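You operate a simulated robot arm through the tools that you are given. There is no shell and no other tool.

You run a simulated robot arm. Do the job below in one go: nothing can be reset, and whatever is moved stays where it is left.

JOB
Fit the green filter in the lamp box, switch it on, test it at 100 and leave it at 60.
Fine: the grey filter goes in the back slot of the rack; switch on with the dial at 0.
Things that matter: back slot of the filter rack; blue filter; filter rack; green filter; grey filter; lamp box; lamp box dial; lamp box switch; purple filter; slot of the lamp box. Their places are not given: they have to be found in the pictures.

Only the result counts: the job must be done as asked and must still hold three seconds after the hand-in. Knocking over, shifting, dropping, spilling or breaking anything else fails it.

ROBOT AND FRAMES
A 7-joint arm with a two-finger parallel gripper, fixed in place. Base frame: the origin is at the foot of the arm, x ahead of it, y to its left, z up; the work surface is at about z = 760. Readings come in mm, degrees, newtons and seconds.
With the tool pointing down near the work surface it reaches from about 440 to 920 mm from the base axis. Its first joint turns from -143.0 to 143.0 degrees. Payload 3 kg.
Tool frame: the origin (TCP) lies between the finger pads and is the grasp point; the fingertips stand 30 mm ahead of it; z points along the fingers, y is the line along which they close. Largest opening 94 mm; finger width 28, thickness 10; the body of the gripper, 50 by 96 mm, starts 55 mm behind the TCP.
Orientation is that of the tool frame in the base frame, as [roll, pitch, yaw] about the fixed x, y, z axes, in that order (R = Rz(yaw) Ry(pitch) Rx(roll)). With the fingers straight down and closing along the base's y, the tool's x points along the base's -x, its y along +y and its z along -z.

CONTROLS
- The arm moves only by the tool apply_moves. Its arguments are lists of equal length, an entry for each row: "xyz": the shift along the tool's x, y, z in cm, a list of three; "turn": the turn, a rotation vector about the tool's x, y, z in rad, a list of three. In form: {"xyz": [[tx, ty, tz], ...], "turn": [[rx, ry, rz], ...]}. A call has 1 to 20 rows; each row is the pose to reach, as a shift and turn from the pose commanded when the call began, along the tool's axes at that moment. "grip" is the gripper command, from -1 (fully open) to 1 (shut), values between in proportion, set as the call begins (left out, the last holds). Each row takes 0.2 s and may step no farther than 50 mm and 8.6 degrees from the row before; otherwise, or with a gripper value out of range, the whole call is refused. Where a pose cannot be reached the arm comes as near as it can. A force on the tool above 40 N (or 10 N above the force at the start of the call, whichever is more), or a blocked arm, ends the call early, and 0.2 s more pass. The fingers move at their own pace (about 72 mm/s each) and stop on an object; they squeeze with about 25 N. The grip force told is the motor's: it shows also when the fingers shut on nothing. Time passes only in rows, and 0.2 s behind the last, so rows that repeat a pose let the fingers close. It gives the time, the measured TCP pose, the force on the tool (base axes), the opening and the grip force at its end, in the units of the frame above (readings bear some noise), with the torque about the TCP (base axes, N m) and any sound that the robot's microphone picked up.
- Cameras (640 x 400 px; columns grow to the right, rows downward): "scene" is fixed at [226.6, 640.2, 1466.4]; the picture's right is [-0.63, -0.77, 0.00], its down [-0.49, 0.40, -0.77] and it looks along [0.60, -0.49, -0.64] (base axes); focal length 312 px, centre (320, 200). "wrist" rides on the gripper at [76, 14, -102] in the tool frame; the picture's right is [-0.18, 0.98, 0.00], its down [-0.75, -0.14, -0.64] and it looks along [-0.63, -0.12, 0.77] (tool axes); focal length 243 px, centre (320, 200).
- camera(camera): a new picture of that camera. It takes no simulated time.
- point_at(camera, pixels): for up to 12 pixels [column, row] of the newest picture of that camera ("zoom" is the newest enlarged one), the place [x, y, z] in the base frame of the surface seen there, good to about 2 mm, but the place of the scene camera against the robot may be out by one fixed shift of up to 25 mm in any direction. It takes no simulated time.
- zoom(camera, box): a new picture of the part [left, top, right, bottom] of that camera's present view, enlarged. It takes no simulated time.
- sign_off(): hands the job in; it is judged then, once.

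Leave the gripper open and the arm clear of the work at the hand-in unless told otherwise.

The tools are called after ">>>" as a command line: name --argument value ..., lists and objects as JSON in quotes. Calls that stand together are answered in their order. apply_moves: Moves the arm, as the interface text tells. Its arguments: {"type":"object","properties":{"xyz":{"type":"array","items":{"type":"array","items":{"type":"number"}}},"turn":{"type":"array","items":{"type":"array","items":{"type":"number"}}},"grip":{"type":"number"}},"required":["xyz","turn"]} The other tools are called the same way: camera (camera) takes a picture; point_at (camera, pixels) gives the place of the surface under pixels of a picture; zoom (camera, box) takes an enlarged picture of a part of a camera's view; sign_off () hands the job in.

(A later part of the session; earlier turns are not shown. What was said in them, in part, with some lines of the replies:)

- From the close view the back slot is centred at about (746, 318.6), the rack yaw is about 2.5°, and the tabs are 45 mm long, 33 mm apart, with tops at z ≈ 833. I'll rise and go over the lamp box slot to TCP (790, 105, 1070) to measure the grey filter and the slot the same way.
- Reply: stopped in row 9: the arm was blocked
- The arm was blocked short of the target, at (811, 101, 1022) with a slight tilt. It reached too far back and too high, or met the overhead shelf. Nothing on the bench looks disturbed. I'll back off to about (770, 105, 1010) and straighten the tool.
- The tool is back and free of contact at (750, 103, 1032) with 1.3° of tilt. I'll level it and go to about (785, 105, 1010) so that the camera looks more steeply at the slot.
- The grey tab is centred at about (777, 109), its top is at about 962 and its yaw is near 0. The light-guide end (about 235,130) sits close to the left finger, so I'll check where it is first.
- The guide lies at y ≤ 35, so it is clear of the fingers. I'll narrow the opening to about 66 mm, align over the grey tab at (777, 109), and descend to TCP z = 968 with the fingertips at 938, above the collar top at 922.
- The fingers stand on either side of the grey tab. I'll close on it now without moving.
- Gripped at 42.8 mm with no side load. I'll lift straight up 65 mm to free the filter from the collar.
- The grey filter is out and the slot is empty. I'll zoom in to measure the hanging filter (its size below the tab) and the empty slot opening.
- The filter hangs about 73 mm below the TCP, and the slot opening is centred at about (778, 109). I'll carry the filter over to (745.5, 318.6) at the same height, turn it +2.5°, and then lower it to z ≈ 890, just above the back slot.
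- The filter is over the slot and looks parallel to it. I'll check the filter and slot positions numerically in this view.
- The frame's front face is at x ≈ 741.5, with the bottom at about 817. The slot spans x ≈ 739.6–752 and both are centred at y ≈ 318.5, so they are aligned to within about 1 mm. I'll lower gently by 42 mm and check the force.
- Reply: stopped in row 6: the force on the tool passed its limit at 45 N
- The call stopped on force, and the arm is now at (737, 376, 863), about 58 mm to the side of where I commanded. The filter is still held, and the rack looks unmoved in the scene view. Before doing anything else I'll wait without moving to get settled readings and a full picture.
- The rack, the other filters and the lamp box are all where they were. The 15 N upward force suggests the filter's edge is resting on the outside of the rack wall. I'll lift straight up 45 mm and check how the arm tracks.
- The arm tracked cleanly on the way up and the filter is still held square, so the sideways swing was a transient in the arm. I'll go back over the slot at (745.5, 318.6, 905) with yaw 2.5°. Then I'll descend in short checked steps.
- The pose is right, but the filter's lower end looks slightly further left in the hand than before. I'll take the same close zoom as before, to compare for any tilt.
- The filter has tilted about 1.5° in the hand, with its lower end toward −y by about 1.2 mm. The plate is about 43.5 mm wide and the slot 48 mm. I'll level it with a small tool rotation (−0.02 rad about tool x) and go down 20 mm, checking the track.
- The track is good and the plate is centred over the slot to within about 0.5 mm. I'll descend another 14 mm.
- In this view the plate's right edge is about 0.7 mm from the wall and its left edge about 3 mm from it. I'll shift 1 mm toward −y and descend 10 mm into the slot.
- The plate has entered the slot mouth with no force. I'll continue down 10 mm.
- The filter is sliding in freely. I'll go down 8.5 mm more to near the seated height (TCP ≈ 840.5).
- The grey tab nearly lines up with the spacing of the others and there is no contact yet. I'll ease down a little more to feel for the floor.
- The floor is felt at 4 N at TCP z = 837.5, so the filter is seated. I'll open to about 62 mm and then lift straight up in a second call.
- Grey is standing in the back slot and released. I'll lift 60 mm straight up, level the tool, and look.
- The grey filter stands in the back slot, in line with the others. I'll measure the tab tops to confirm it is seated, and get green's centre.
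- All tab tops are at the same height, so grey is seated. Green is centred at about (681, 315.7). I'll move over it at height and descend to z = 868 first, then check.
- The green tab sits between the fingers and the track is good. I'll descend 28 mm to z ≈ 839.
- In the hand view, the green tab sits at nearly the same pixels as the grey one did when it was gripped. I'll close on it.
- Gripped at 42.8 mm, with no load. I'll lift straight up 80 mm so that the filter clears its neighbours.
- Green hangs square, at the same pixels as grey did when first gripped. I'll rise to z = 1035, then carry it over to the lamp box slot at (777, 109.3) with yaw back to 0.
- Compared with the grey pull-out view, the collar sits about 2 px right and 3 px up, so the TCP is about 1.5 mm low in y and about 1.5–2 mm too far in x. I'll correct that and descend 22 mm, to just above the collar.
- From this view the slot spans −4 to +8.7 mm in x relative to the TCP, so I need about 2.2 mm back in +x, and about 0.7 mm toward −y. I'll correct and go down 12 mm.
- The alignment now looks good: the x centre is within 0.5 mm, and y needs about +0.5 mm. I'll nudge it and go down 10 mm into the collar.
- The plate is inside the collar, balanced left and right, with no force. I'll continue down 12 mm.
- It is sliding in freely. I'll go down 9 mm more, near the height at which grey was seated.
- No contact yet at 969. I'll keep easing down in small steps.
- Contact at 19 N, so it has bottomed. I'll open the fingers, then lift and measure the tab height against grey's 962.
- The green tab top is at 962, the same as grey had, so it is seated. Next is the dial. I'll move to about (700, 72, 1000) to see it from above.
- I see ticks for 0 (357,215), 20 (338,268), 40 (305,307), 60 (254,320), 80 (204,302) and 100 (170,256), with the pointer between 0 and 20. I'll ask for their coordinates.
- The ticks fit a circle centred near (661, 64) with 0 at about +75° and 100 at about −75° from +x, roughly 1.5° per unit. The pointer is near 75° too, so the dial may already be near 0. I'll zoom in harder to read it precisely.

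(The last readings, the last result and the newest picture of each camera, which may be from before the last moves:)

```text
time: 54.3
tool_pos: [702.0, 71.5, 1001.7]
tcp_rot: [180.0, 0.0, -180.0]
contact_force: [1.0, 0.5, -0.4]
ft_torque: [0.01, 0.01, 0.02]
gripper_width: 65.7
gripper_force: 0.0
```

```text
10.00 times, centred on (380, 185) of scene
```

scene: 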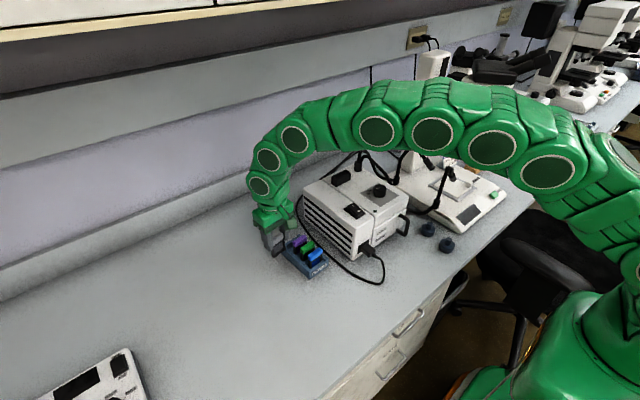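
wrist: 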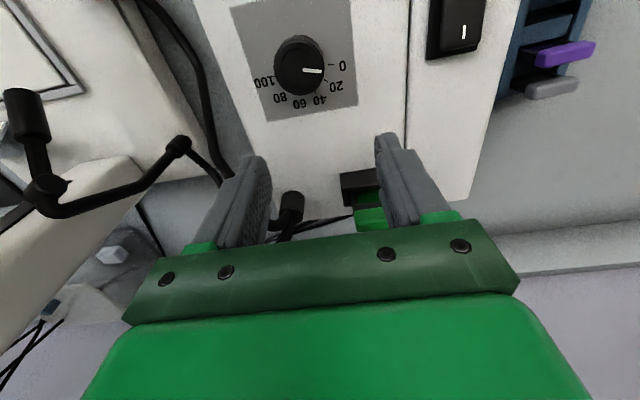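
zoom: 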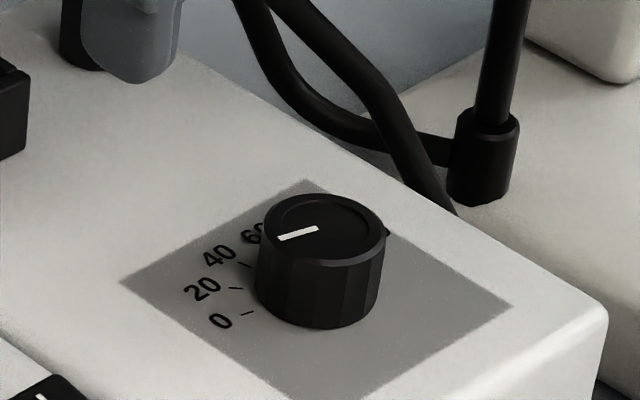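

The 0 tick and the pointer both point along 75.3°, and the 20 tick along 45°. So the dial already reads 0. Next is the switch. I'll move to about (705, 165, 1000) to see it from above.

>>> apply_moves --xyz '[[0, 2.5, 0], [0, 6, 0], [0, 9.5, 0], [0, 9.5, 0]]' --turn '[[0, 0, 0], [0, 0, 0], [0, 0, 0], [0, 0, 0]]'

>>> camera --camera "wrist"

>>> zoom --camera "wrist" --box '[280, 0, 400, 75]'

>>> zoom --camera "scene" --box '[330, 190, 380, 230]'

```text
time: 55.3
tool_pos: [702.0, 166.8, 1000.8]
tcp_rot: [-180.0, 0.0, -180.0]
contact_force: [0.3, 0.9, -0.2]
ft_torque: [0.02, 0.02, -0.01]
gripper_width: 66.0
gripper_force: 0.1
```

```text
taken
```

wrist: 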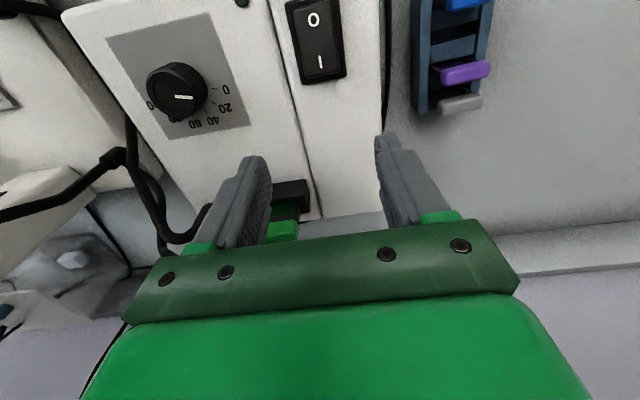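

```text
5.33 times, centred on (340, 38) of wrist
```

zoom: 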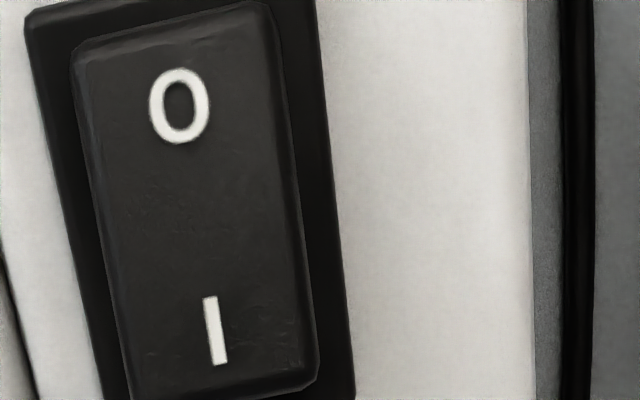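

```text
10.00 times, centred on (355, 210) of scene
```

zoom: 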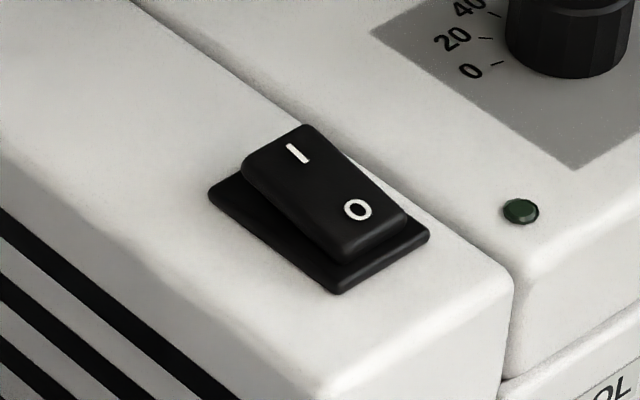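

The rocker's I end (toward the back) stands up, so the switch is off. The indicator lamp by the front edge is dark. I'll measure the rocker.

>>> zoom --camera "wrist" --box '[270, 0, 370, 95]'

>>> point_at --camera "wrist" --pixels '[[314, 20], [320, 62], [304, 78], [338, 70], [296, 8], [332, 5], [320, 73], [317, 40], [310, 70], [332, 66], [345, 76], [302, 84]]'

```text
4.21 times, centred on (320, 48) of wrist
```

zoom: 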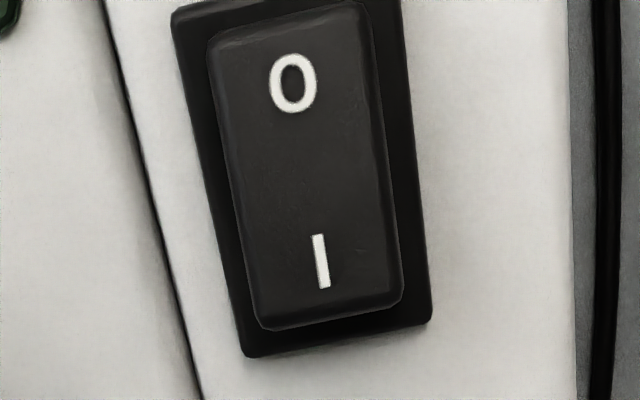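

```text
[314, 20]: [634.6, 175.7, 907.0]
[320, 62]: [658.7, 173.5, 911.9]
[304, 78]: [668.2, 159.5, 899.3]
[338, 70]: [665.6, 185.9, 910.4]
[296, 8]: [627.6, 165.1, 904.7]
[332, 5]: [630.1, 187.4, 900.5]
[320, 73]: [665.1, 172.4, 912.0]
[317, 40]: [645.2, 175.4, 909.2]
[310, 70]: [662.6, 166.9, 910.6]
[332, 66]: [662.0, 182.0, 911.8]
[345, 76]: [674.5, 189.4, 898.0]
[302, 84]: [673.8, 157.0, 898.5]
```

The rocker spans x ≈ 625–669 and y ≈ 162–187, and its I end is at z ≈ 912. I'll close the fingers and bring them above the I end at (671, 174.5), so that only the back part is pressed.

>>> apply_moves --xyz '[[0, 0, 0], [1, 0.25, 0], [2.2, 0.5, 0.5], [3.1, 0.77, 1.5], [3.1, 0.77, 3], [3.1, 0.77, 4.2], [3.1, 0.77, 4.8], [3.1, 0.77, 4.8]]' --turn '[[0, 0, 0], [0, 0, 0], [0, 0, 0], [0, 0, 0], [0, 0, 0], [0, 0, 0], [0, 0, 0], [0, 0, 0]]' --grip 1

>>> camera --camera "wrist"

>>> zoom --camera "scene" --box '[330, 170, 390, 230]'

```text
time: 57.1
tool_pos: [669.7, 174.0, 953.4]
tcp_rot: [-180.0, 0.1, 180.0]
contact_force: [-0.4, 0.0, 1.5]
ft_torque: [0.01, -0.02, -0.01]
gripper_width: 0.0
gripper_force: 24.7
```

```text
taken
```

wrist: 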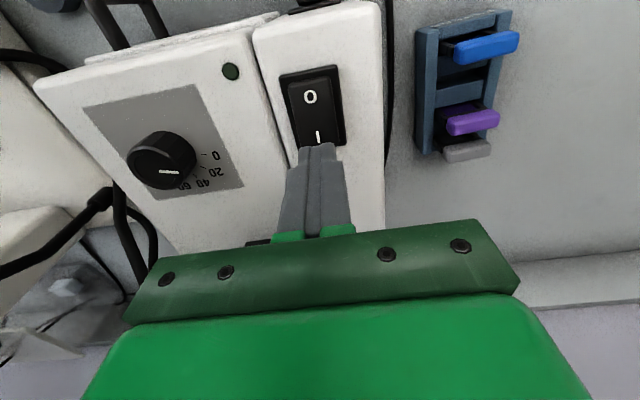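

```text
6.67 times, centred on (360, 200) of scene
```

zoom: 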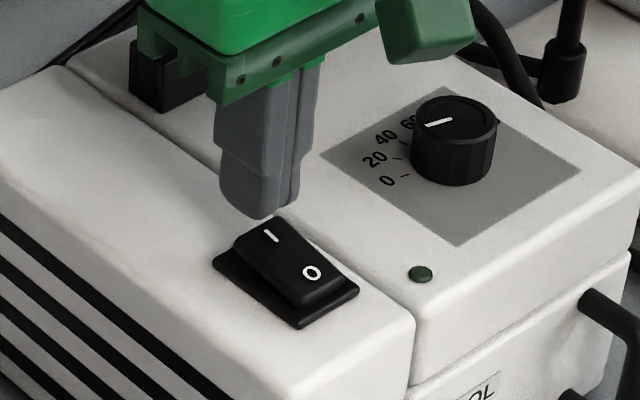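

The fingertips are right above the I end, at about 923. I'll press down in 1–2 mm steps for about 16 mm and check the force and the sound.

>>> apply_moves --xyz '[[0, 0, 0.4], [0, 0, 0.8], [0, 0, 1.0], [0, 0, 1.15], [0, 0, 1.3], [0, 0, 1.45], [0, 0, 1.6], [0, 0, 1.6]]' --turn '[[0, 0, 0], [0, 0, 0], [0, 0, 0], [0, 0, 0], [0, 0, 0], [0, 0, 0], [0, 0, 0], [0, 0, 0]]'

>>> zoom --camera "scene" --box '[330, 170, 390, 230]'

```text
time: 58.7
tool_pos: [670.5, 175.2, 938.6]
tcp_rot: [179.9, 0.3, -180.0]
contact_force: [0.4, 0.0, -0.1]
ft_torque: [0.01, 0.05, 0.03]
gripper_width: 0.0
gripper_force: 24.6
stopped in row 8: the force on the tool passed its limit at 43 N (the readings are from after the stop); the commanded pose is now the measured one
```

```text
6.67 times, centred on (360, 200) of scene
```

zoom: 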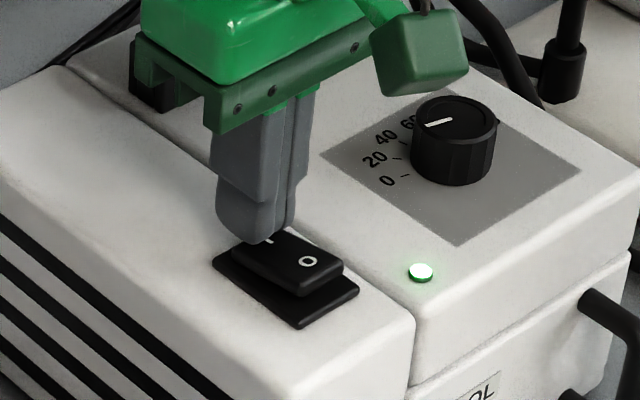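

The indicator lamp is lit green, so the switch is on with the dial at 0. I'll lift clear and verify.

>>> apply_moves --xyz '[[0, 0, -1], [0, 0, -3], [0, 0, -5], [1.5, -2, -7], [1.5, -2, -7]]' --turn '[[0, 0, 0], [0, 0, 0], [0, 0, 0], [0, 0, 0], [0, 0, 0]]'

>>> camera --camera "wrist"

>>> zoom --camera "scene" --box '[330, 130, 430, 230]'

```text
time: 59.9
tool_pos: [653.8, 152.8, 1009.7]
tcp_rot: [-180.0, 0.2, -180.0]
contact_force: [0.7, -0.3, 0.5]
ft_torque: [0.02, -0.01, -0.02]
gripper_width: 0.0
gripper_force: 25.0
```

```text
taken
```

wrist: 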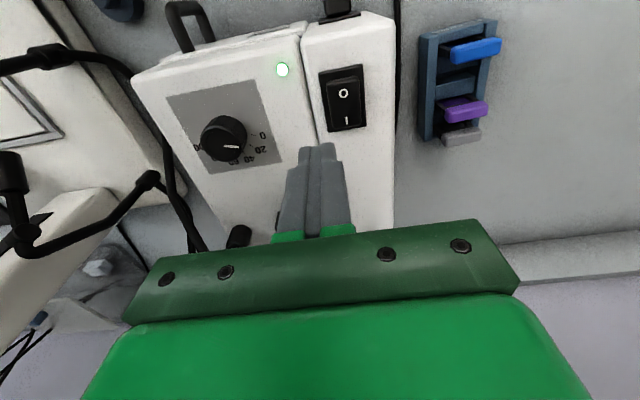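

```text
4.00 times, centred on (380, 180) of scene
```

zoom: 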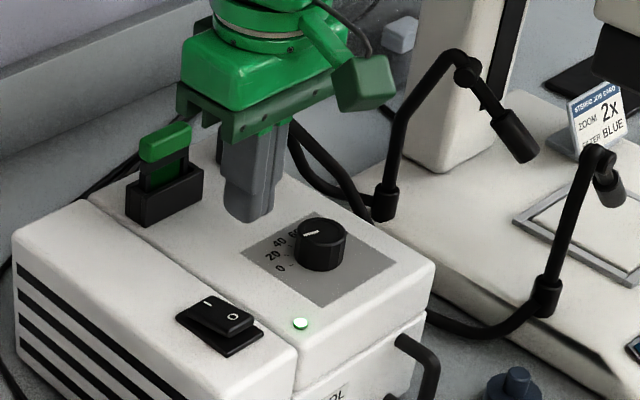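

The switch is on and the lamp is lit. Before gripping the dial I'll check how near the goosenecks and cables are to it, and the edges of the box.

>>> point_at --camera "zoom" --pixels '[[460, 60], [400, 110], [385, 200], [350, 190], [310, 170], [433, 260], [595, 155], [548, 290], [500, 325], [345, 245], [330, 215]]'

>>> point_at --camera "wrist" --pixels '[[150, 180], [190, 20], [140, 82], [165, 110], [180, 205], [200, 240], [225, 125], [160, 150], [282, 70]]'

```text
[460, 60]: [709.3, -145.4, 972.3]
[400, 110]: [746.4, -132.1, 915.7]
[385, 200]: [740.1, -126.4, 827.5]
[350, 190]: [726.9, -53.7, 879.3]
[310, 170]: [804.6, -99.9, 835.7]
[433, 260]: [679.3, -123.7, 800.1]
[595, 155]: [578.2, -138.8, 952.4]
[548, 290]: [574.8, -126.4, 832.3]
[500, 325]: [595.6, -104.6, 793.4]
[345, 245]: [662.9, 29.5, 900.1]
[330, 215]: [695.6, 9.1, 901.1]
```

```text
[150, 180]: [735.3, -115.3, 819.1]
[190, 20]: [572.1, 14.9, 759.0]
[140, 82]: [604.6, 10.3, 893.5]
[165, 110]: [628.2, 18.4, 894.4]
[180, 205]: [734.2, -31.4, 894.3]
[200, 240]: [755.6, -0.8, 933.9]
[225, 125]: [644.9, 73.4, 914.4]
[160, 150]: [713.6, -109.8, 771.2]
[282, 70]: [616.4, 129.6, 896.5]
```

Everything near the dial is clear: cables and goosenecks are at y < 10 and lower or further back. I'll move above the dial at (661, 64, 975), open to about 54 mm and turn the tool +40°. That leaves room to turn the dial clockwise (seen from above) in two strokes.

>>> apply_moves --xyz '[[-0.2, -2, 0], [-0.4, -4.5, 0.5], [-0.6, -7, 1.5], [-0.72, -8.86, 2.5], [-0.72, -8.86, 3.5], [-0.72, -8.86, 3.5]]' --turn '[[0, 0, -0.14], [0, 0, -0.28], [0, 0, -0.42], [0, 0, -0.56], [0, 0, -0.7], [0, 0, -0.7]]' --grip -0.15

>>> camera --camera "wrist"

>>> zoom --camera "scene" --box '[330, 130, 430, 230]'

```text
time: 61.3
tool_pos: [662.4, 64.4, 973.2]
tcp_rot: [-179.9, 0.3, -139.7]
contact_force: [0.3, -0.2, -0.6]
ft_torque: [0.03, 0.02, -0.02]
gripper_width: 54.2
gripper_force: 0.1
```

```text
taken
```

wrist: 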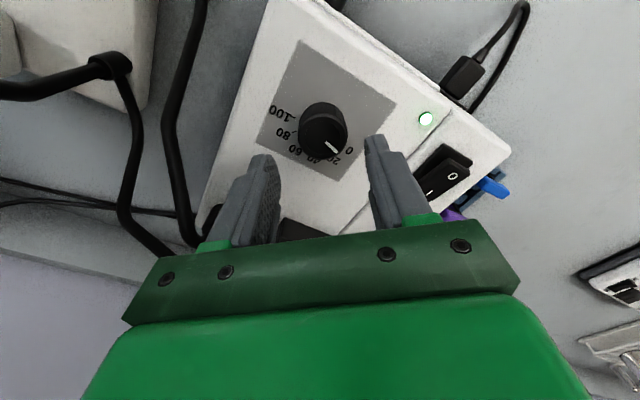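

```text
4.00 times, centred on (380, 180) of scene
```

zoom: 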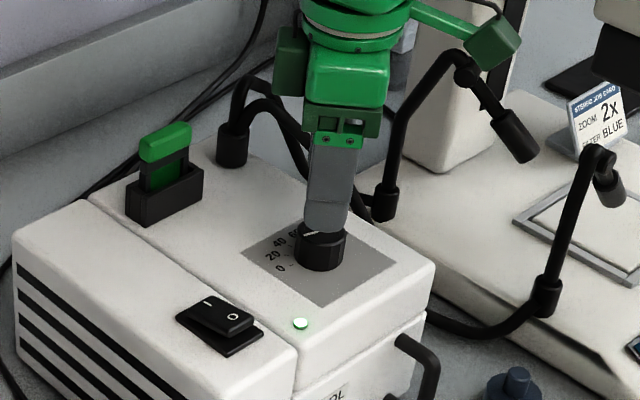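

I'll zoom in on the knob in this view to work out its axis relative to the TCP.

>>> zoom --camera "wrist" --box '[280, 80, 380, 180]'

>>> point_at --camera "zoom" --pixels '[[240, 160], [180, 170], [300, 170], [250, 235], [240, 200], [220, 130]]'

```text
4.00 times, centred on (330, 130) of wrist
```

zoom: 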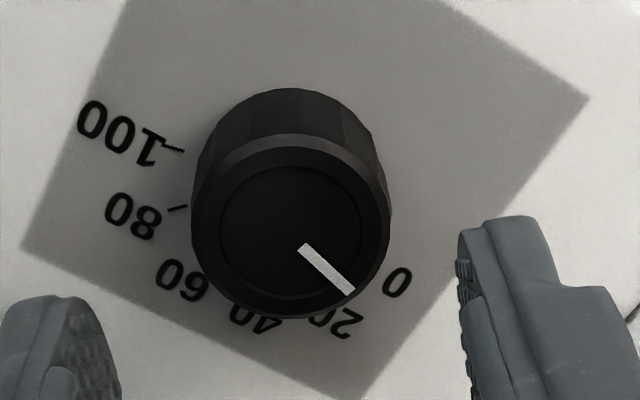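

```text
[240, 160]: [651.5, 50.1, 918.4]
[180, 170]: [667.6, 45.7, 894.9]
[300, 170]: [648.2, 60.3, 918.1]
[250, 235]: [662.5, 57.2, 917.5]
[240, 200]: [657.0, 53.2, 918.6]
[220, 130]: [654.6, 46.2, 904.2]
```

The knob axis is about 1 mm along +tool x and about 1.5 mm along +tool y from the TCP. I'll correct that and descend to z ≈ 932, with the fingertips 7 mm above the panel.

>>> apply_moves --xyz '[[0.1, 0.14, 0], [0.1, 0.14, 0.8], [0.1, 0.14, 1.6], [0.1, 0.14, 2.4], [0.1, 0.14, 3.2], [0.1, 0.14, 3.8], [0.1, 0.14, 4.1], [0.1, 0.14, 4.1]]' --turn '[[0, 0, 0], [0, 0, 0], [0, 0, 0], [0, 0, 0], [0, 0, 0], [0, 0, 0], [0, 0, 0], [0, 0, 0]]'

>>> camera --camera "wrist"

>>> zoom --camera "scene" --box '[350, 150, 410, 210]'

```text
time: 63.1
tool_pos: [661.8, 66.0, 932.2]
tcp_rot: [-180.0, 0.2, -139.9]
contact_force: [-0.3, -0.5, 0.2]
ft_torque: [-0.03, -0.03, -0.01]
gripper_width: 53.9
gripper_force: 0.1
```

```text
taken
```

wrist: 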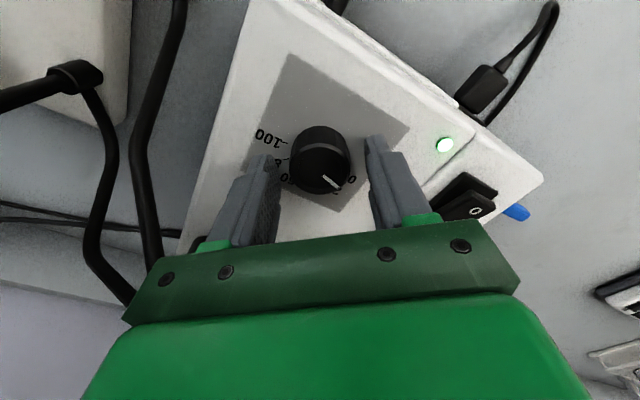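

```text
6.67 times, centred on (380, 180) of scene
```

zoom: 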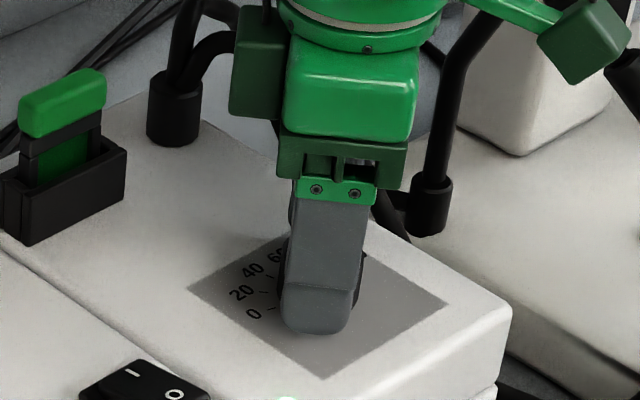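

>>> zoom --camera "wrist" --box '[270, 110, 370, 210]'

>>> point_at --camera "zoom" --pixels '[[320, 230], [225, 230], [395, 220], [310, 160], [320, 300], [345, 265], [380, 300]]'

```text
4.00 times, centred on (320, 160) of wrist
```

zoom: 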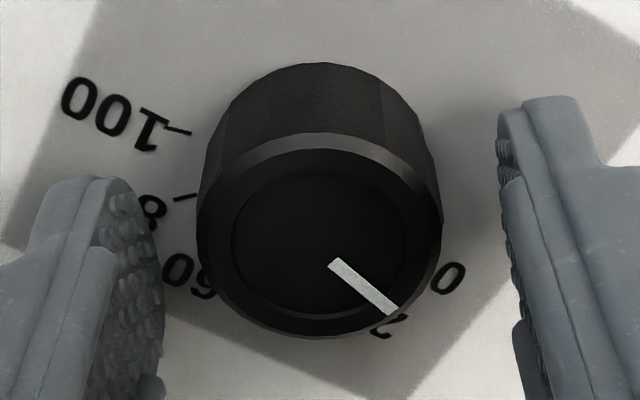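

```text
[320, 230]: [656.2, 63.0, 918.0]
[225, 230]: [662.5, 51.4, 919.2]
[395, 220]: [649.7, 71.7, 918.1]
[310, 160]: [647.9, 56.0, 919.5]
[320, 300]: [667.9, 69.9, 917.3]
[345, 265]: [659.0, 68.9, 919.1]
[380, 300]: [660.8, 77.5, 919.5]
```

The knob is within 1.5 mm of the TCP. I'll shift 1.2 mm along tool x and 0.5 mm along tool y, then close on the knob.

>>> apply_moves --xyz '[[0.12, 0.05, 0], [0.12, 0.05, 0], [0.12, 0.05, 0]]' --turn '[[0, 0, 0], [0, 0, 0], [0, 0, 0]]'

>>> apply_moves --xyz '[[0, 0, 0], [0, 0, 0], [0, 0, 0]]' --turn '[[0, 0, 0], [0, 0, 0], [0, 0, 0]]' --grip 1

>>> zoom --camera "wrist" --box '[270, 110, 370, 210]'

```text
time: 63.9
tool_pos: [659.8, 65.3, 933.0]
tcp_rot: [-179.9, 0.1, -139.9]
contact_force: [-0.2, 0.2, 0.4]
ft_torque: [0.01, 0.02, 0.01]
gripper_width: 54.1
gripper_force: 0.1
```

```text
time: 64.7
tool_pos: [659.6, 65.6, 933.1]
tcp_rot: [-179.9, 0.2, -139.9]
contact_force: [2.3, -3.1, -0.5]
ft_torque: [-0.09, 0.02, 0.01]
gripper_width: 35.7
gripper_force: 45.2
```

```text
4.00 times, centred on (320, 160) of wrist
```

zoom: 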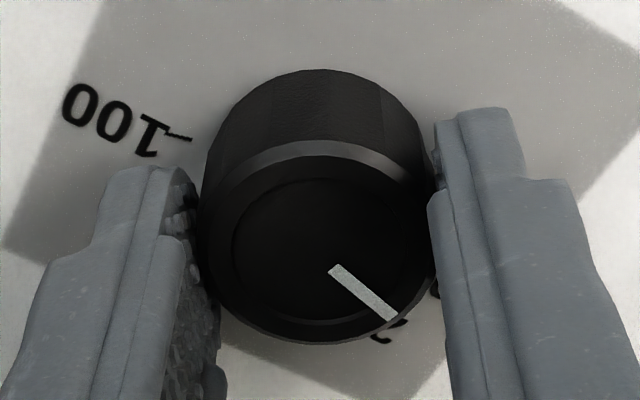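

Gripped at 35.7 mm with little side load. I'll turn the tool 0.7 rad (40°) clockwise from above and check that the knob follows.

>>> apply_moves --xyz '[[0, 0, 0], [0, 0, 0], [0, 0, 0], [0, 0, 0], [0, 0, 0], [0, 0, 0], [0, 0, 0], [0, 0, 0]]' --turn '[[0, 0, 0.1], [0, 0, 0.2], [0, 0, 0.3], [0, 0, 0.4], [0, 0, 0.5], [0, 0, 0.6], [0, 0, 0.7], [0, 0, 0.7]]'

>>> zoom --camera "wrist" --box '[270, 110, 370, 210]'

>>> zoom --camera "scene" --box '[330, 150, 410, 230]'

```text
time: 66.5
tool_pos: [659.2, 66.4, 933.3]
tcp_rot: [180.0, 0.2, 179.9]
contact_force: [13.8, -6.4, -12.0]
ft_torque: [-0.31, -0.16, -0.02]
gripper_width: 35.5
gripper_force: 44.8
```

```text
4.00 times, centred on (320, 160) of wrist
```

zoom: 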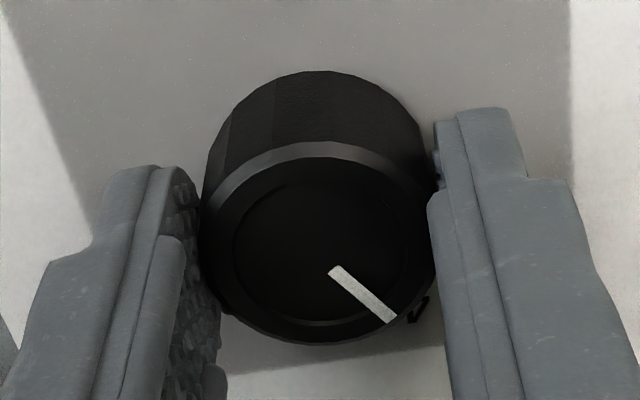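

```text
5.00 times, centred on (370, 190) of scene
```

zoom: 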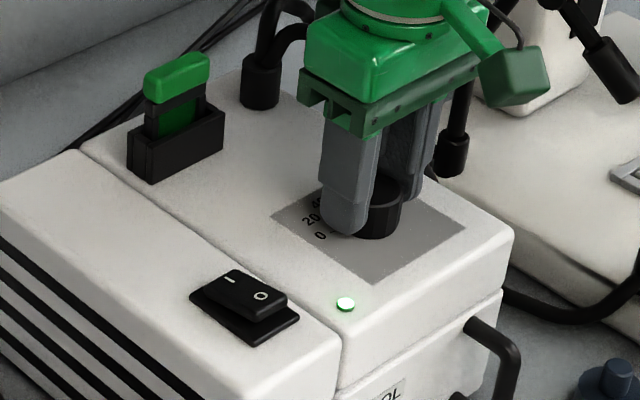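

The knob follows exactly. There is a side load of about 15 N pushing toward +x and −y, so the knob axis is about 1 mm that way. I'll relieve that and turn another 40°.

>>> apply_moves --xyz '[[-0.1, -0.08, 0.03], [-0.1, -0.08, 0.03], [-0.1, -0.08, 0.03], [-0.1, -0.08, 0.03], [-0.1, -0.08, 0.03], [-0.1, -0.08, 0.03], [-0.1, -0.08, 0.03], [-0.1, -0.08, 0.03], [-0.1, -0.08, 0.03]]' --turn '[[0, 0, 0], [0, 0, 0.1], [0, 0, 0.2], [0, 0, 0.3], [0, 0, 0.4], [0, 0, 0.5], [0, 0, 0.6], [0, 0, 0.7], [0, 0, 0.7]]'

>>> zoom --camera "wrist" --box '[270, 110, 370, 210]'

>>> zoom --camera "scene" --box '[330, 150, 410, 230]'

```text
time: 68.5
tool_pos: [659.8, 63.4, 931.8]
tcp_rot: [179.8, 0.1, 139.8]
contact_force: [-20.2, 9.0, 25.2]
ft_torque: [0.27, 0.46, -0.02]
gripper_width: 35.6
gripper_force: 45.1
```

```text
4.00 times, centred on (320, 160) of wrist
```

zoom: 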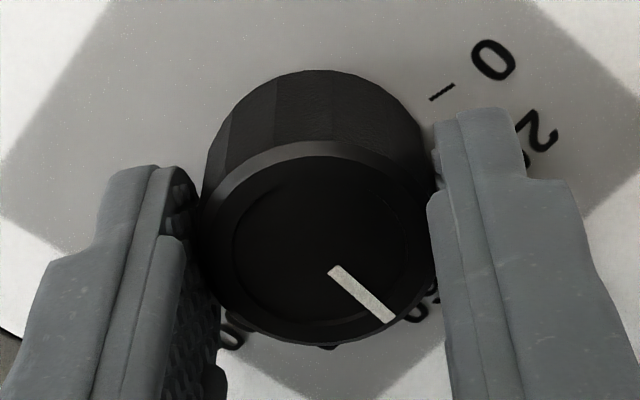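

```text
5.00 times, centred on (370, 190) of scene
```

zoom: 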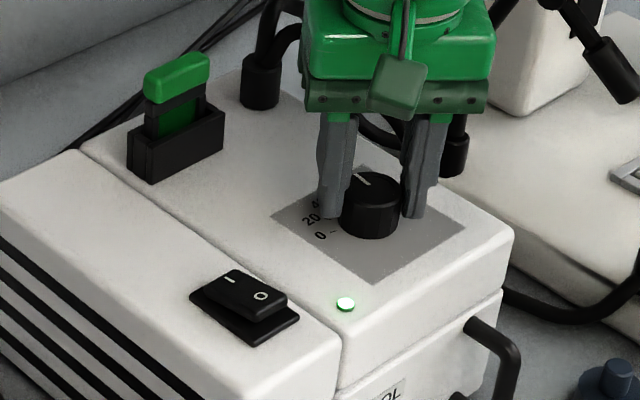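

The knob is now near 53. It still follows exactly, though I overshot the centring a little. I'll open the fingers, correct by about 0.75 mm, and rotate back 1.3 rad (74.5°) with the fingers open around the knob for a second stroke.

>>> apply_moves --xyz '[[0, 0, 0], [0, 0, 0], [0.075, 0, -0.02]]' --turn '[[0, 0, 0], [0, 0, 0], [0, 0, 0]]' --grip -0.15

>>> zoom --camera "wrist" --box '[270, 110, 370, 210]'

>>> zoom --camera "scene" --box '[350, 160, 410, 210]'

```text
time: 69.3
tool_pos: [660.2, 66.5, 932.1]
tcp_rot: [179.9, 0.2, 139.9]
contact_force: [0.4, 0.2, -0.1]
ft_torque: [-0.02, 0.02, -0.03]
gripper_width: 53.9
gripper_force: 0.1
```

```text
4.00 times, centred on (320, 160) of wrist
```

zoom: 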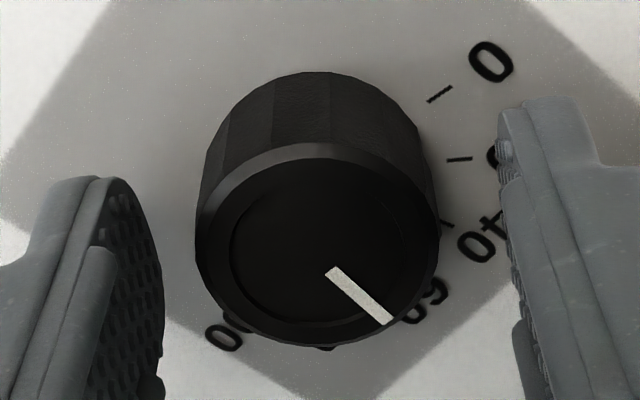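

```text
8.00 times, centred on (380, 185) of scene
```

zoom: 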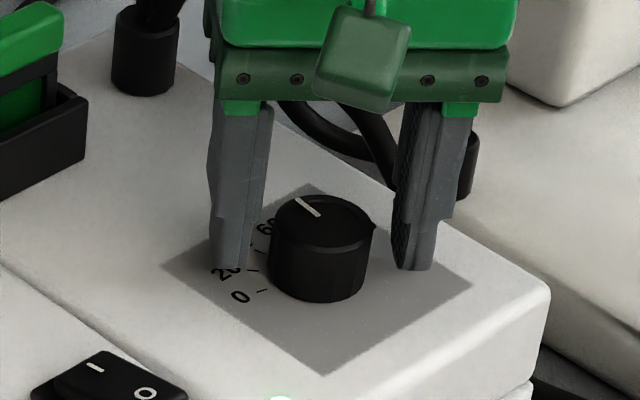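

The knob stays put with the fingers open, and its pointer is short of 60. I'll rotate the open hand back by 1.3 rad.

>>> apply_moves --xyz '[[0, 0, 0], [0, 0, 0], [0, 0, 0], [0, 0, 0], [0, 0, 0], [0, 0, 0], [0, 0, 0], [0, 0, 0], [0, 0, 0], [0, 0, 0], [0, 0, 0]]' --turn '[[0, 0, -0.13], [0, 0, -0.26], [0, 0, -0.39], [0, 0, -0.52], [0, 0, -0.65], [0, 0, -0.78], [0, 0, -0.91], [0, 0, -1.04], [0, 0, -1.17], [0, 0, -1.3], [0, 0, -1.3]]'

>>> zoom --camera "wrist" --box '[270, 110, 370, 210]'

```text
time: 71.7
tool_pos: [661.3, 63.9, 931.8]
tcp_rot: [-179.9, 0.2, -145.5]
contact_force: [0.3, 0.3, -0.1]
ft_torque: [0.0, 0.04, 0.02]
gripper_width: 54.1
gripper_force: 0.2
```

```text
4.00 times, centred on (320, 160) of wrist
```

zoom: 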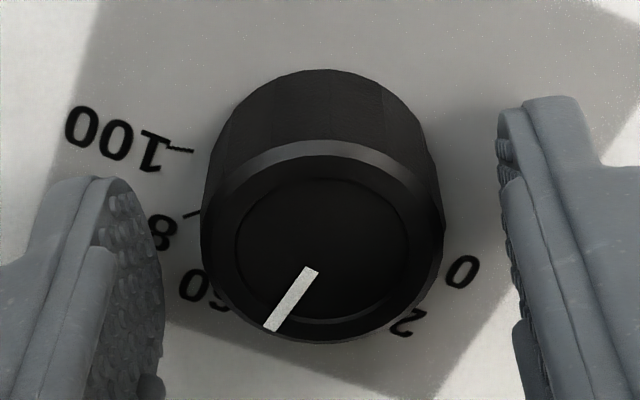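

The pointer now reads about 53.5 (−5°). To reach 100 it needs another 69.8°, or 1.218 rad. I'll close on the knob again.

>>> apply_moves --xyz '[[0, 0, 0], [0, 0, 0], [0, 0, 0]]' --turn '[[0, 0, 0], [0, 0, 0], [0, 0, 0]]' --grip 1

>>> zoom --camera "wrist" --box '[270, 110, 370, 210]'

```text
time: 72.5
tool_pos: [660.1, 64.5, 932.0]
tcp_rot: [-179.9, 0.2, -145.5]
contact_force: [-4.9, 5.3, 1.9]
ft_torque: [0.1, 0.22, 0.0]
gripper_width: 35.4
gripper_force: 44.9
```

```text
4.00 times, centred on (320, 160) of wrist
```

zoom: 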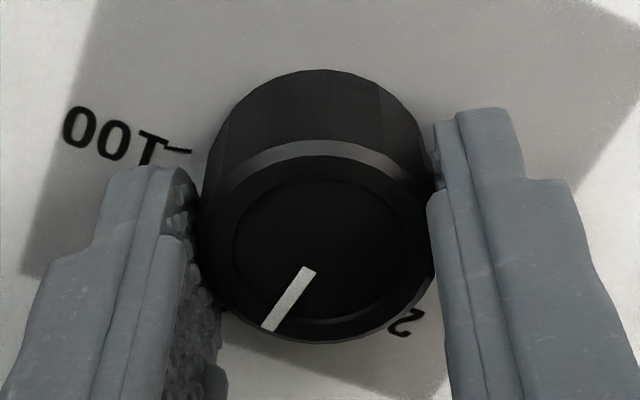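

The grip is good. I'll turn 0.6 rad first and check the load.

>>> apply_moves --xyz '[[0, 0, 0], [0, 0, 0], [0, 0, 0], [0, 0, 0], [0, 0, 0], [0, 0, 0], [0, 0, 0]]' --turn '[[0, 0, 0.1], [0, 0, 0.2], [0, 0, 0.3], [0, 0, 0.4], [0, 0, 0.5], [0, 0, 0.6], [0, 0, 0.6]]'

```text
time: 74.1
tool_pos: [660.1, 64.4, 932.7]
tcp_rot: [180.0, 0.2, 179.9]
contact_force: [-16.2, -4.0, 33.7]
ft_torque: [-0.08, 0.33, 0.0]
gripper_width: 35.3
gripper_force: 45.3
```

The load is 34 N upward and 16 N along −x. I'll relieve it with a 0.3 mm lift and a 0.5 mm shift, then turn 0.5 rad more, to just short of 100.

>>> apply_moves --xyz '[[0.05, -0.02, -0.03], [0.05, -0.02, -0.03], [0.05, -0.02, -0.03], [0.05, -0.02, -0.03], [0.05, -0.02, -0.03], [0.05, -0.02, -0.03], [0.05, -0.02, -0.03]]' --turn '[[0, 0, 0], [0, 0, 0.1], [0, 0, 0.2], [0, 0, 0.3], [0, 0, 0.4], [0, 0, 0.5], [0, 0, 0.5]]'

>>> zoom --camera "wrist" --box '[270, 110, 370, 210]'

>>> zoom --camera "scene" --box '[350, 160, 410, 210]'

```text
time: 75.7
tool_pos: [660.7, 64.4, 932.5]
tcp_rot: [179.9, 0.3, 151.2]
contact_force: [16.4, -3.7, -4.8]
ft_torque: [-0.51, -1.17, 0.0]
gripper_width: 35.3
gripper_force: 44.9
```

```text
4.00 times, centred on (320, 160) of wrist
```

zoom: 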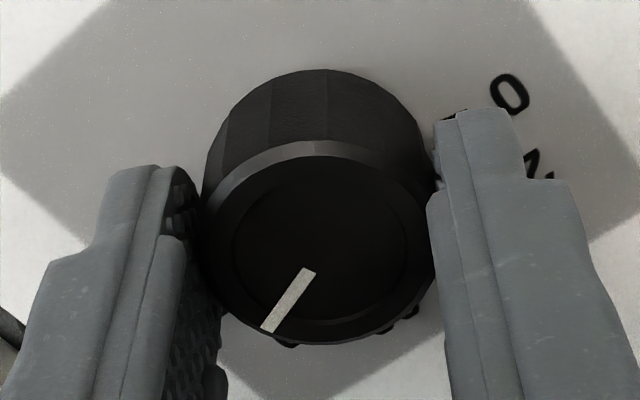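

```text
8.00 times, centred on (380, 185) of scene
```

zoom: 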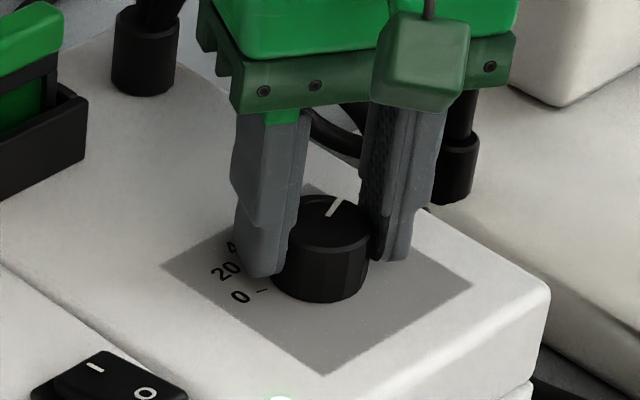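

The dial is at about 95.7. I'll turn the remaining 0.115 rad to reach 100.

>>> apply_moves --xyz '[[-0.024, 0.008, 0], [-0.024, 0.008, 0], [-0.024, 0.008, 0], [-0.024, 0.008, 0]]' --turn '[[0, 0, 0.04], [0, 0, 0.08], [0, 0, 0.115], [0, 0, 0.115]]'

>>> zoom --camera "wrist" --box '[270, 110, 370, 210]'

>>> zoom --camera "scene" --box '[350, 160, 410, 210]'

```text
time: 76.7
tool_pos: [660.0, 65.6, 932.6]
tcp_rot: [179.9, 0.2, 144.8]
contact_force: [9.3, -4.8, 4.3]
ft_torque: [-0.14, -0.19, 0.66]
gripper_width: 35.3
gripper_force: 44.9
```

```text
4.00 times, centred on (320, 160) of wrist
```

zoom: 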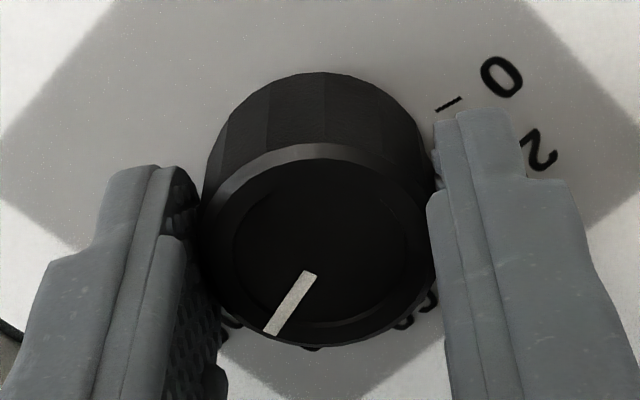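

```text
8.00 times, centred on (380, 185) of scene
```

zoom: 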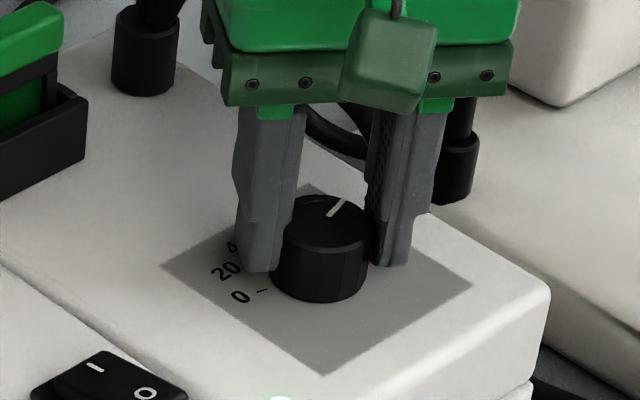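

The torque about z jumped to 0.66 N·m, so the knob is at its end stop and the dial is at 100. I'll hold there about a second, then turn back 0.6 rad as the first part of the way to 60.

>>> apply_moves --xyz '[[0, 0, 0], [0, 0, 0], [0, 0, 0], [0, 0, 0], [0, 0, 0]]' --turn '[[0, 0, 0.01], [0, 0, 0.01], [0, 0, 0.01], [0, 0, 0.01], [0, 0, 0.01]]'

>>> apply_moves --xyz '[[0, 0, 0], [0, 0, 0], [0, 0, 0], [0, 0, 0], [0, 0, 0], [0, 0, 0], [0, 0, 0]]' --turn '[[0, 0, -0.1], [0, 0, -0.2], [0, 0, -0.3], [0, 0, -0.4], [0, 0, -0.5], [0, 0, -0.6], [0, 0, -0.6]]'

>>> zoom --camera "wrist" --box '[270, 110, 370, 210]'

```text
time: 77.9
tool_pos: [660.3, 64.8, 932.9]
tcp_rot: [179.9, 0.0, 144.2]
contact_force: [0.1, -4.1, 5.3]
ft_torque: [-0.05, 0.25, 0.69]
gripper_width: 35.7
gripper_force: 45.0
```

```text
time: 79.5
tool_pos: [659.5, 64.3, 932.5]
tcp_rot: [180.0, 0.2, 178.8]
contact_force: [-10.4, -0.4, 2.8]
ft_torque: [-0.28, 0.21, 0.02]
gripper_width: 35.2
gripper_force: 45.0
```

```text
4.00 times, centred on (320, 160) of wrist
```

zoom: 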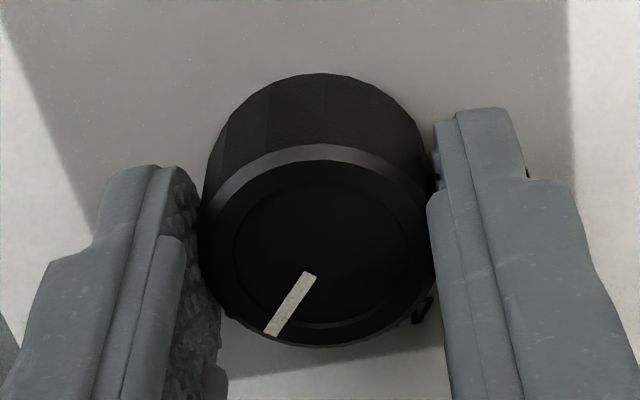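

The dial is at about 77. It needs another 25.5° back, or 0.445 rad, to reach 60. I'll do that with a small relief shift.

>>> apply_moves --xyz '[[0.02, 0, 0], [0.02, 0, 0], [0.02, 0, 0], [0.02, 0, 0], [0.02, 0, 0], [0.02, 0, 0]]' --turn '[[0, 0, -0.1], [0, 0, -0.2], [0, 0, -0.3], [0, 0, -0.4], [0, 0, -0.445], [0, 0, -0.445]]'

>>> zoom --camera "wrist" --box '[270, 110, 370, 210]'

>>> zoom --camera "scene" --box '[350, 160, 410, 210]'

```text
time: 80.9
tool_pos: [659.6, 64.0, 933.3]
tcp_rot: [-179.8, 0.1, -155.7]
contact_force: [-9.4, 10.8, -10.0]
ft_torque: [-0.02, 0.63, 0.03]
gripper_width: 35.6
gripper_force: 45.1
```

```text
4.00 times, centred on (320, 160) of wrist
```

zoom: 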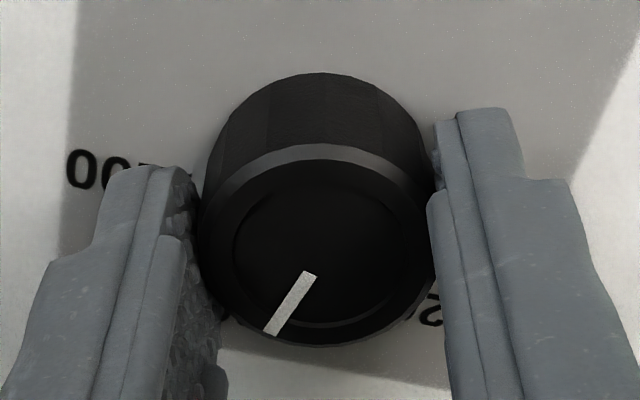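

```text
8.00 times, centred on (380, 185) of scene
```

zoom: 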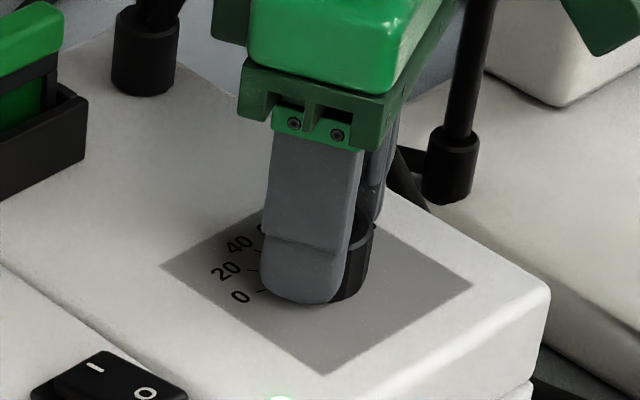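

The tool yaw puts the pointer at about −15°, which is 60. I'll open the fingers and lift straight up to read the dial properly.

>>> apply_moves --xyz '[[0, 0, 0], [0, 0, 0], [0, 0, 0]]' --turn '[[0, 0, 0], [0, 0, 0], [0, 0, 0]]' --grip -0.15

>>> apply_moves --xyz '[[0, 0, -1], [0, 0, -2.5], [0, 0, -4.5], [0, 0, -6.5], [0, 0, -6.5]]' --turn '[[0, 0, 0], [0, 0, 0], [0, 0, 0], [0, 0, 0], [0, 0, 0]]'

>>> camera --camera "wrist"

>>> zoom --camera "scene" --box '[350, 160, 410, 210]'

```text
time: 81.7
tool_pos: [660.3, 63.9, 932.6]
tcp_rot: [-179.8, 0.3, -155.8]
contact_force: [0.0, 0.1, -0.2]
ft_torque: [0.0, 0.03, 0.0]
gripper_width: 54.0
gripper_force: 0.0
```

```text
time: 82.9
tool_pos: [660.6, 64.9, 998.2]
tcp_rot: [-179.9, 0.2, -156.0]
contact_force: [-0.7, -0.2, -0.4]
ft_torque: [-0.01, 0.02, 0.0]
gripper_width: 54.2
gripper_force: 0.2
```

```text
taken
```

wrist: 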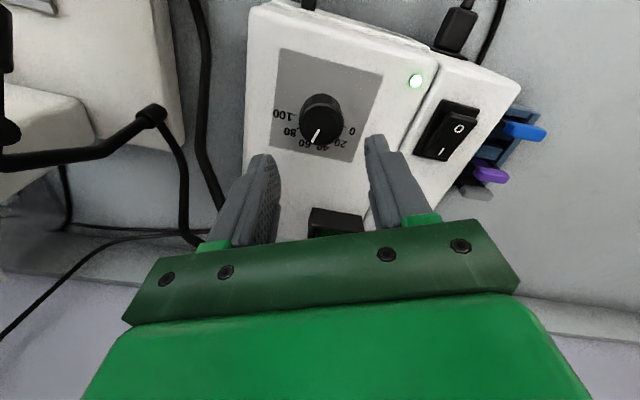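

```text
8.00 times, centred on (380, 185) of scene
```

zoom: 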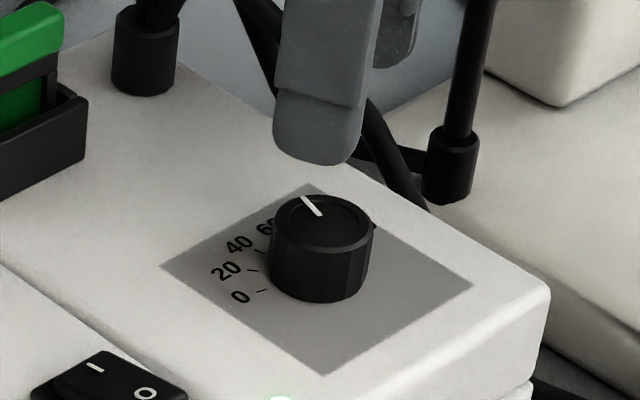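

I'll return to the earlier viewing pose at (702, 71.5, 1002) with yaw 180, to compare the pointer with the ticks.

>>> apply_moves --xyz '[[-1.35, -0.36, -0.35], [-2.7, -0.72, -0.35], [-4.05, -1.08, -0.35], [-4.05, -1.08, -0.35], [-4.05, -1.08, -0.35]]' --turn '[[0, 0, 0.13], [0, 0, 0.26], [0, 0, 0.39], [0, 0, 0.419], [0, 0, 0.419]]'

>>> camera --camera "wrist"

>>> zoom --camera "wrist" --box '[262, 30, 342, 100]'

```text
time: 84.1
tool_pos: [700.8, 71.6, 1002.5]
tcp_rot: [-180.0, 0.2, 180.0]
contact_force: [0.2, 0.0, -0.4]
ft_torque: [0.0, 0.01, 0.03]
gripper_width: 54.0
gripper_force: 0.0
```

```text
taken
```

wrist: 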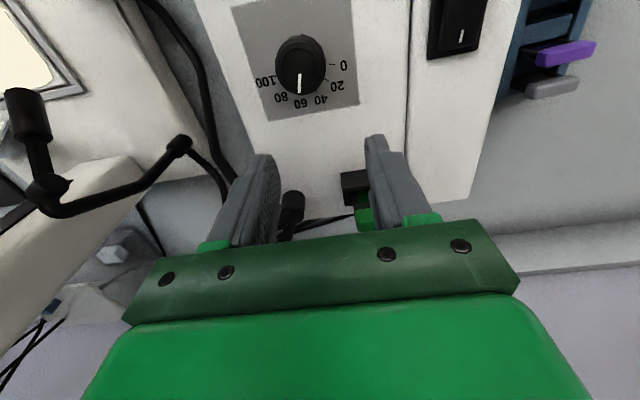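

```text
5.71 times, centred on (302, 65) of wrist
```

zoom: 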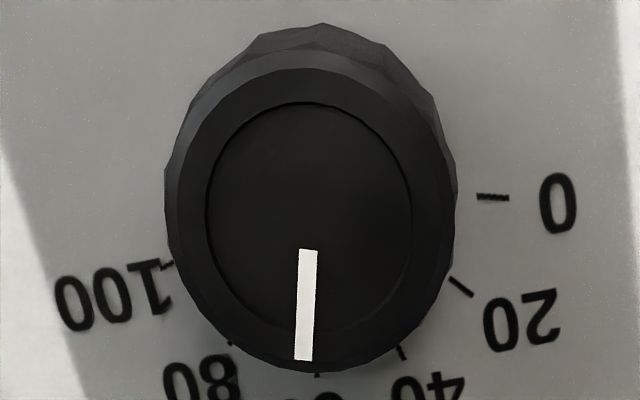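

By the wrist view the pointer is at about −16°, and by the tool yaw relative to the 100 stop it is at 60.2. So the dial reads 60. The lamp is on and the microscope stage is lit. I'll retreat up and away to near the start pose and open the gripper.

>>> apply_moves --xyz '[[1, 0.5, -2], [3, 2, -5], [5, 5, -8], [7, 8.5, -11], [9, 12, -13.5], [11, 15.5, -15.5], [12.5, 18.5, -16.3], [13, 20.3, -16.5], [13, 20.3, -16.5]]' --turn '[[0, 0, 0], [0, 0, 0], [0, 0, 0], [0, 0, 0], [0, 0, 0], [0, 0, 0], [0, 0, 0], [0, 0, 0], [0, 0, 0]]' --grip -1

>>> camera --camera "scene"

>>> zoom --camera "scene" --box '[270, 150, 430, 290]'

>>> zoom --camera "wrist" --box '[150, 60, 390, 230]'

```text
refused: row 4 steps farther than a row can; nothing moved
```

```text
taken
```

scene: 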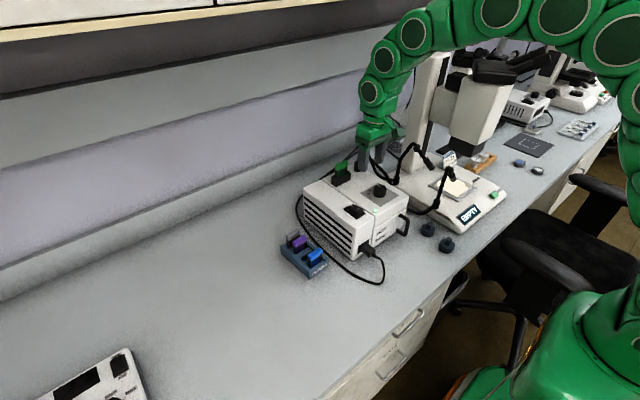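

```text
2.86 times, centred on (350, 220) of scene
```

zoom: 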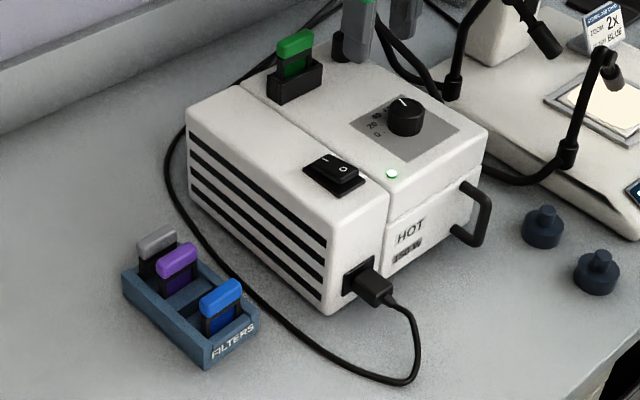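

```text
2.35 times, centred on (270, 145) of wrist
```

zoom: 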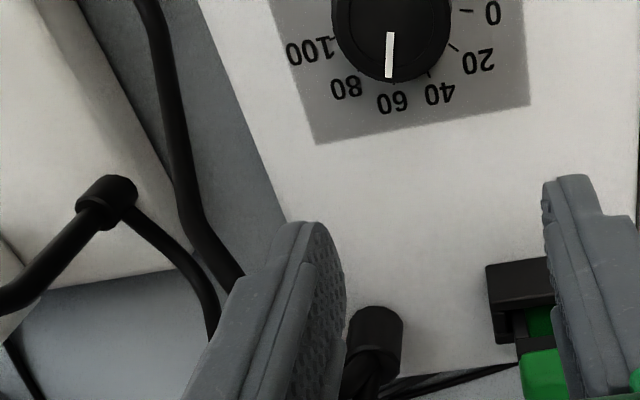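

That move was refused because one step was slightly too long, and nothing moved. The box label now says HOT, as expected with the lamp on. The small display on the microscope base shows some text, so I'll read that and retreat with smaller steps.

>>> apply_moves --xyz '[[1, 0.5, -2], [3, 2, -5], [4.5, 4.5, -7.5], [6, 7, -9.5], [7.5, 9.7, -11.5], [9, 12.5, -13.3], [10.5, 15.3, -14.8], [12, 18, -16], [13, 20.3, -16.5], [13, 20.3, -16.5]]' --turn '[[0, 0, 0], [0, 0, 0], [0, 0, 0], [0, 0, 0], [0, 0, 0], [0, 0, 0], [0, 0, 0], [0, 0, 0], [0, 0, 0], [0, 0, 0]]' --grip -1

>>> zoom --camera "scene" --box '[420, 150, 510, 230]'

>>> zoom --camera "scene" --box '[270, 150, 430, 290]'

>>> camera --camera "wrist"

```text
time: 86.3
tool_pos: [568.0, 273.8, 1166.7]
tcp_rot: [-180.0, 0.2, -179.9]
contact_force: [-0.3, 0.9, 0.2]
ft_torque: [-0.03, -0.01, 0.04]
gripper_width: 93.7
gripper_force: 0.0
```

```text
5.00 times, centred on (465, 190) of scene
```

zoom: 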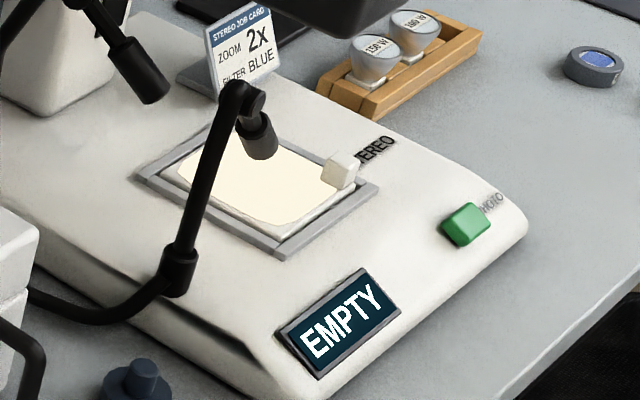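

```text
2.86 times, centred on (350, 220) of scene
```

zoom: 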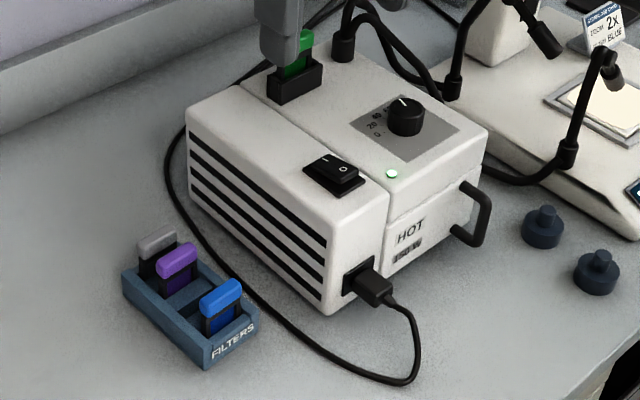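

```text
taken
```

wrist: 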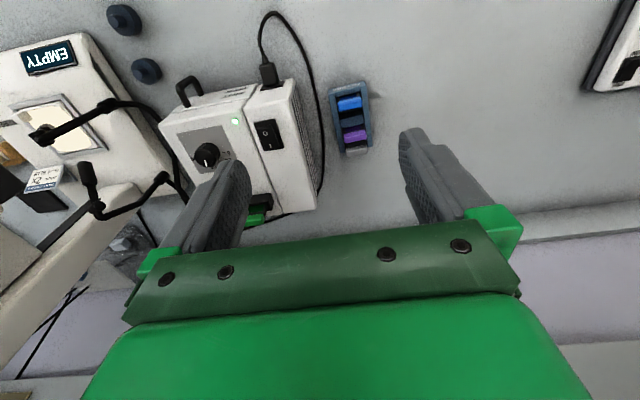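

Final check:
- **Lamp box:** green is seated in the slot and the switch is on with the lamp lit. The dial was taken to its 100 stop and set back to 60.
- **Rack:** grey is in the back slot, and purple and blue are untouched.
- **Arm:** clear of the work, with the gripper open.

The "EMPTY" display is probably about the microscope stage, which has nothing on it. The card beside the microscope says "FILTER BLUE", but the job asked for green, so I kept green. I'm handing in now.

>>> sign_off

```text
The job is handed in.
```

I did the job as asked and handed it in; I haven't seen the judge's result.

- **Filters:** The green filter is seated in the lamp box slot, its tab at the same height the grey one had. The grey filter is in the back slot of the rack. Blue and purple were not touched.
- **Switch and dial:** I switched the lamp box on with the dial at 0, and its indicator lit green. I turned the dial up to its stop at 100, held it there for about a second, and set it back to 60. My two readings of the final position were about 60 and 61.
- **Arm:** The gripper is open and the arm is back near its starting position.

**Two stops along the way:**
- **Moving over the lamp box:** the arm was blocked once, possibly by the overhead shelf.
- **Putting grey in the rack:** on the first try the arm swung about 58 mm to the side, and the filter's edge came to rest on the rack wall. I lifted it and tried again, and it went in cleanly. Nothing looked moved or damaged in the pictures after either stop.

**Job card:** The card by the microscope says "FILTER BLUE", while you asked for green. I fitted green, so check this if the card is meant to apply.
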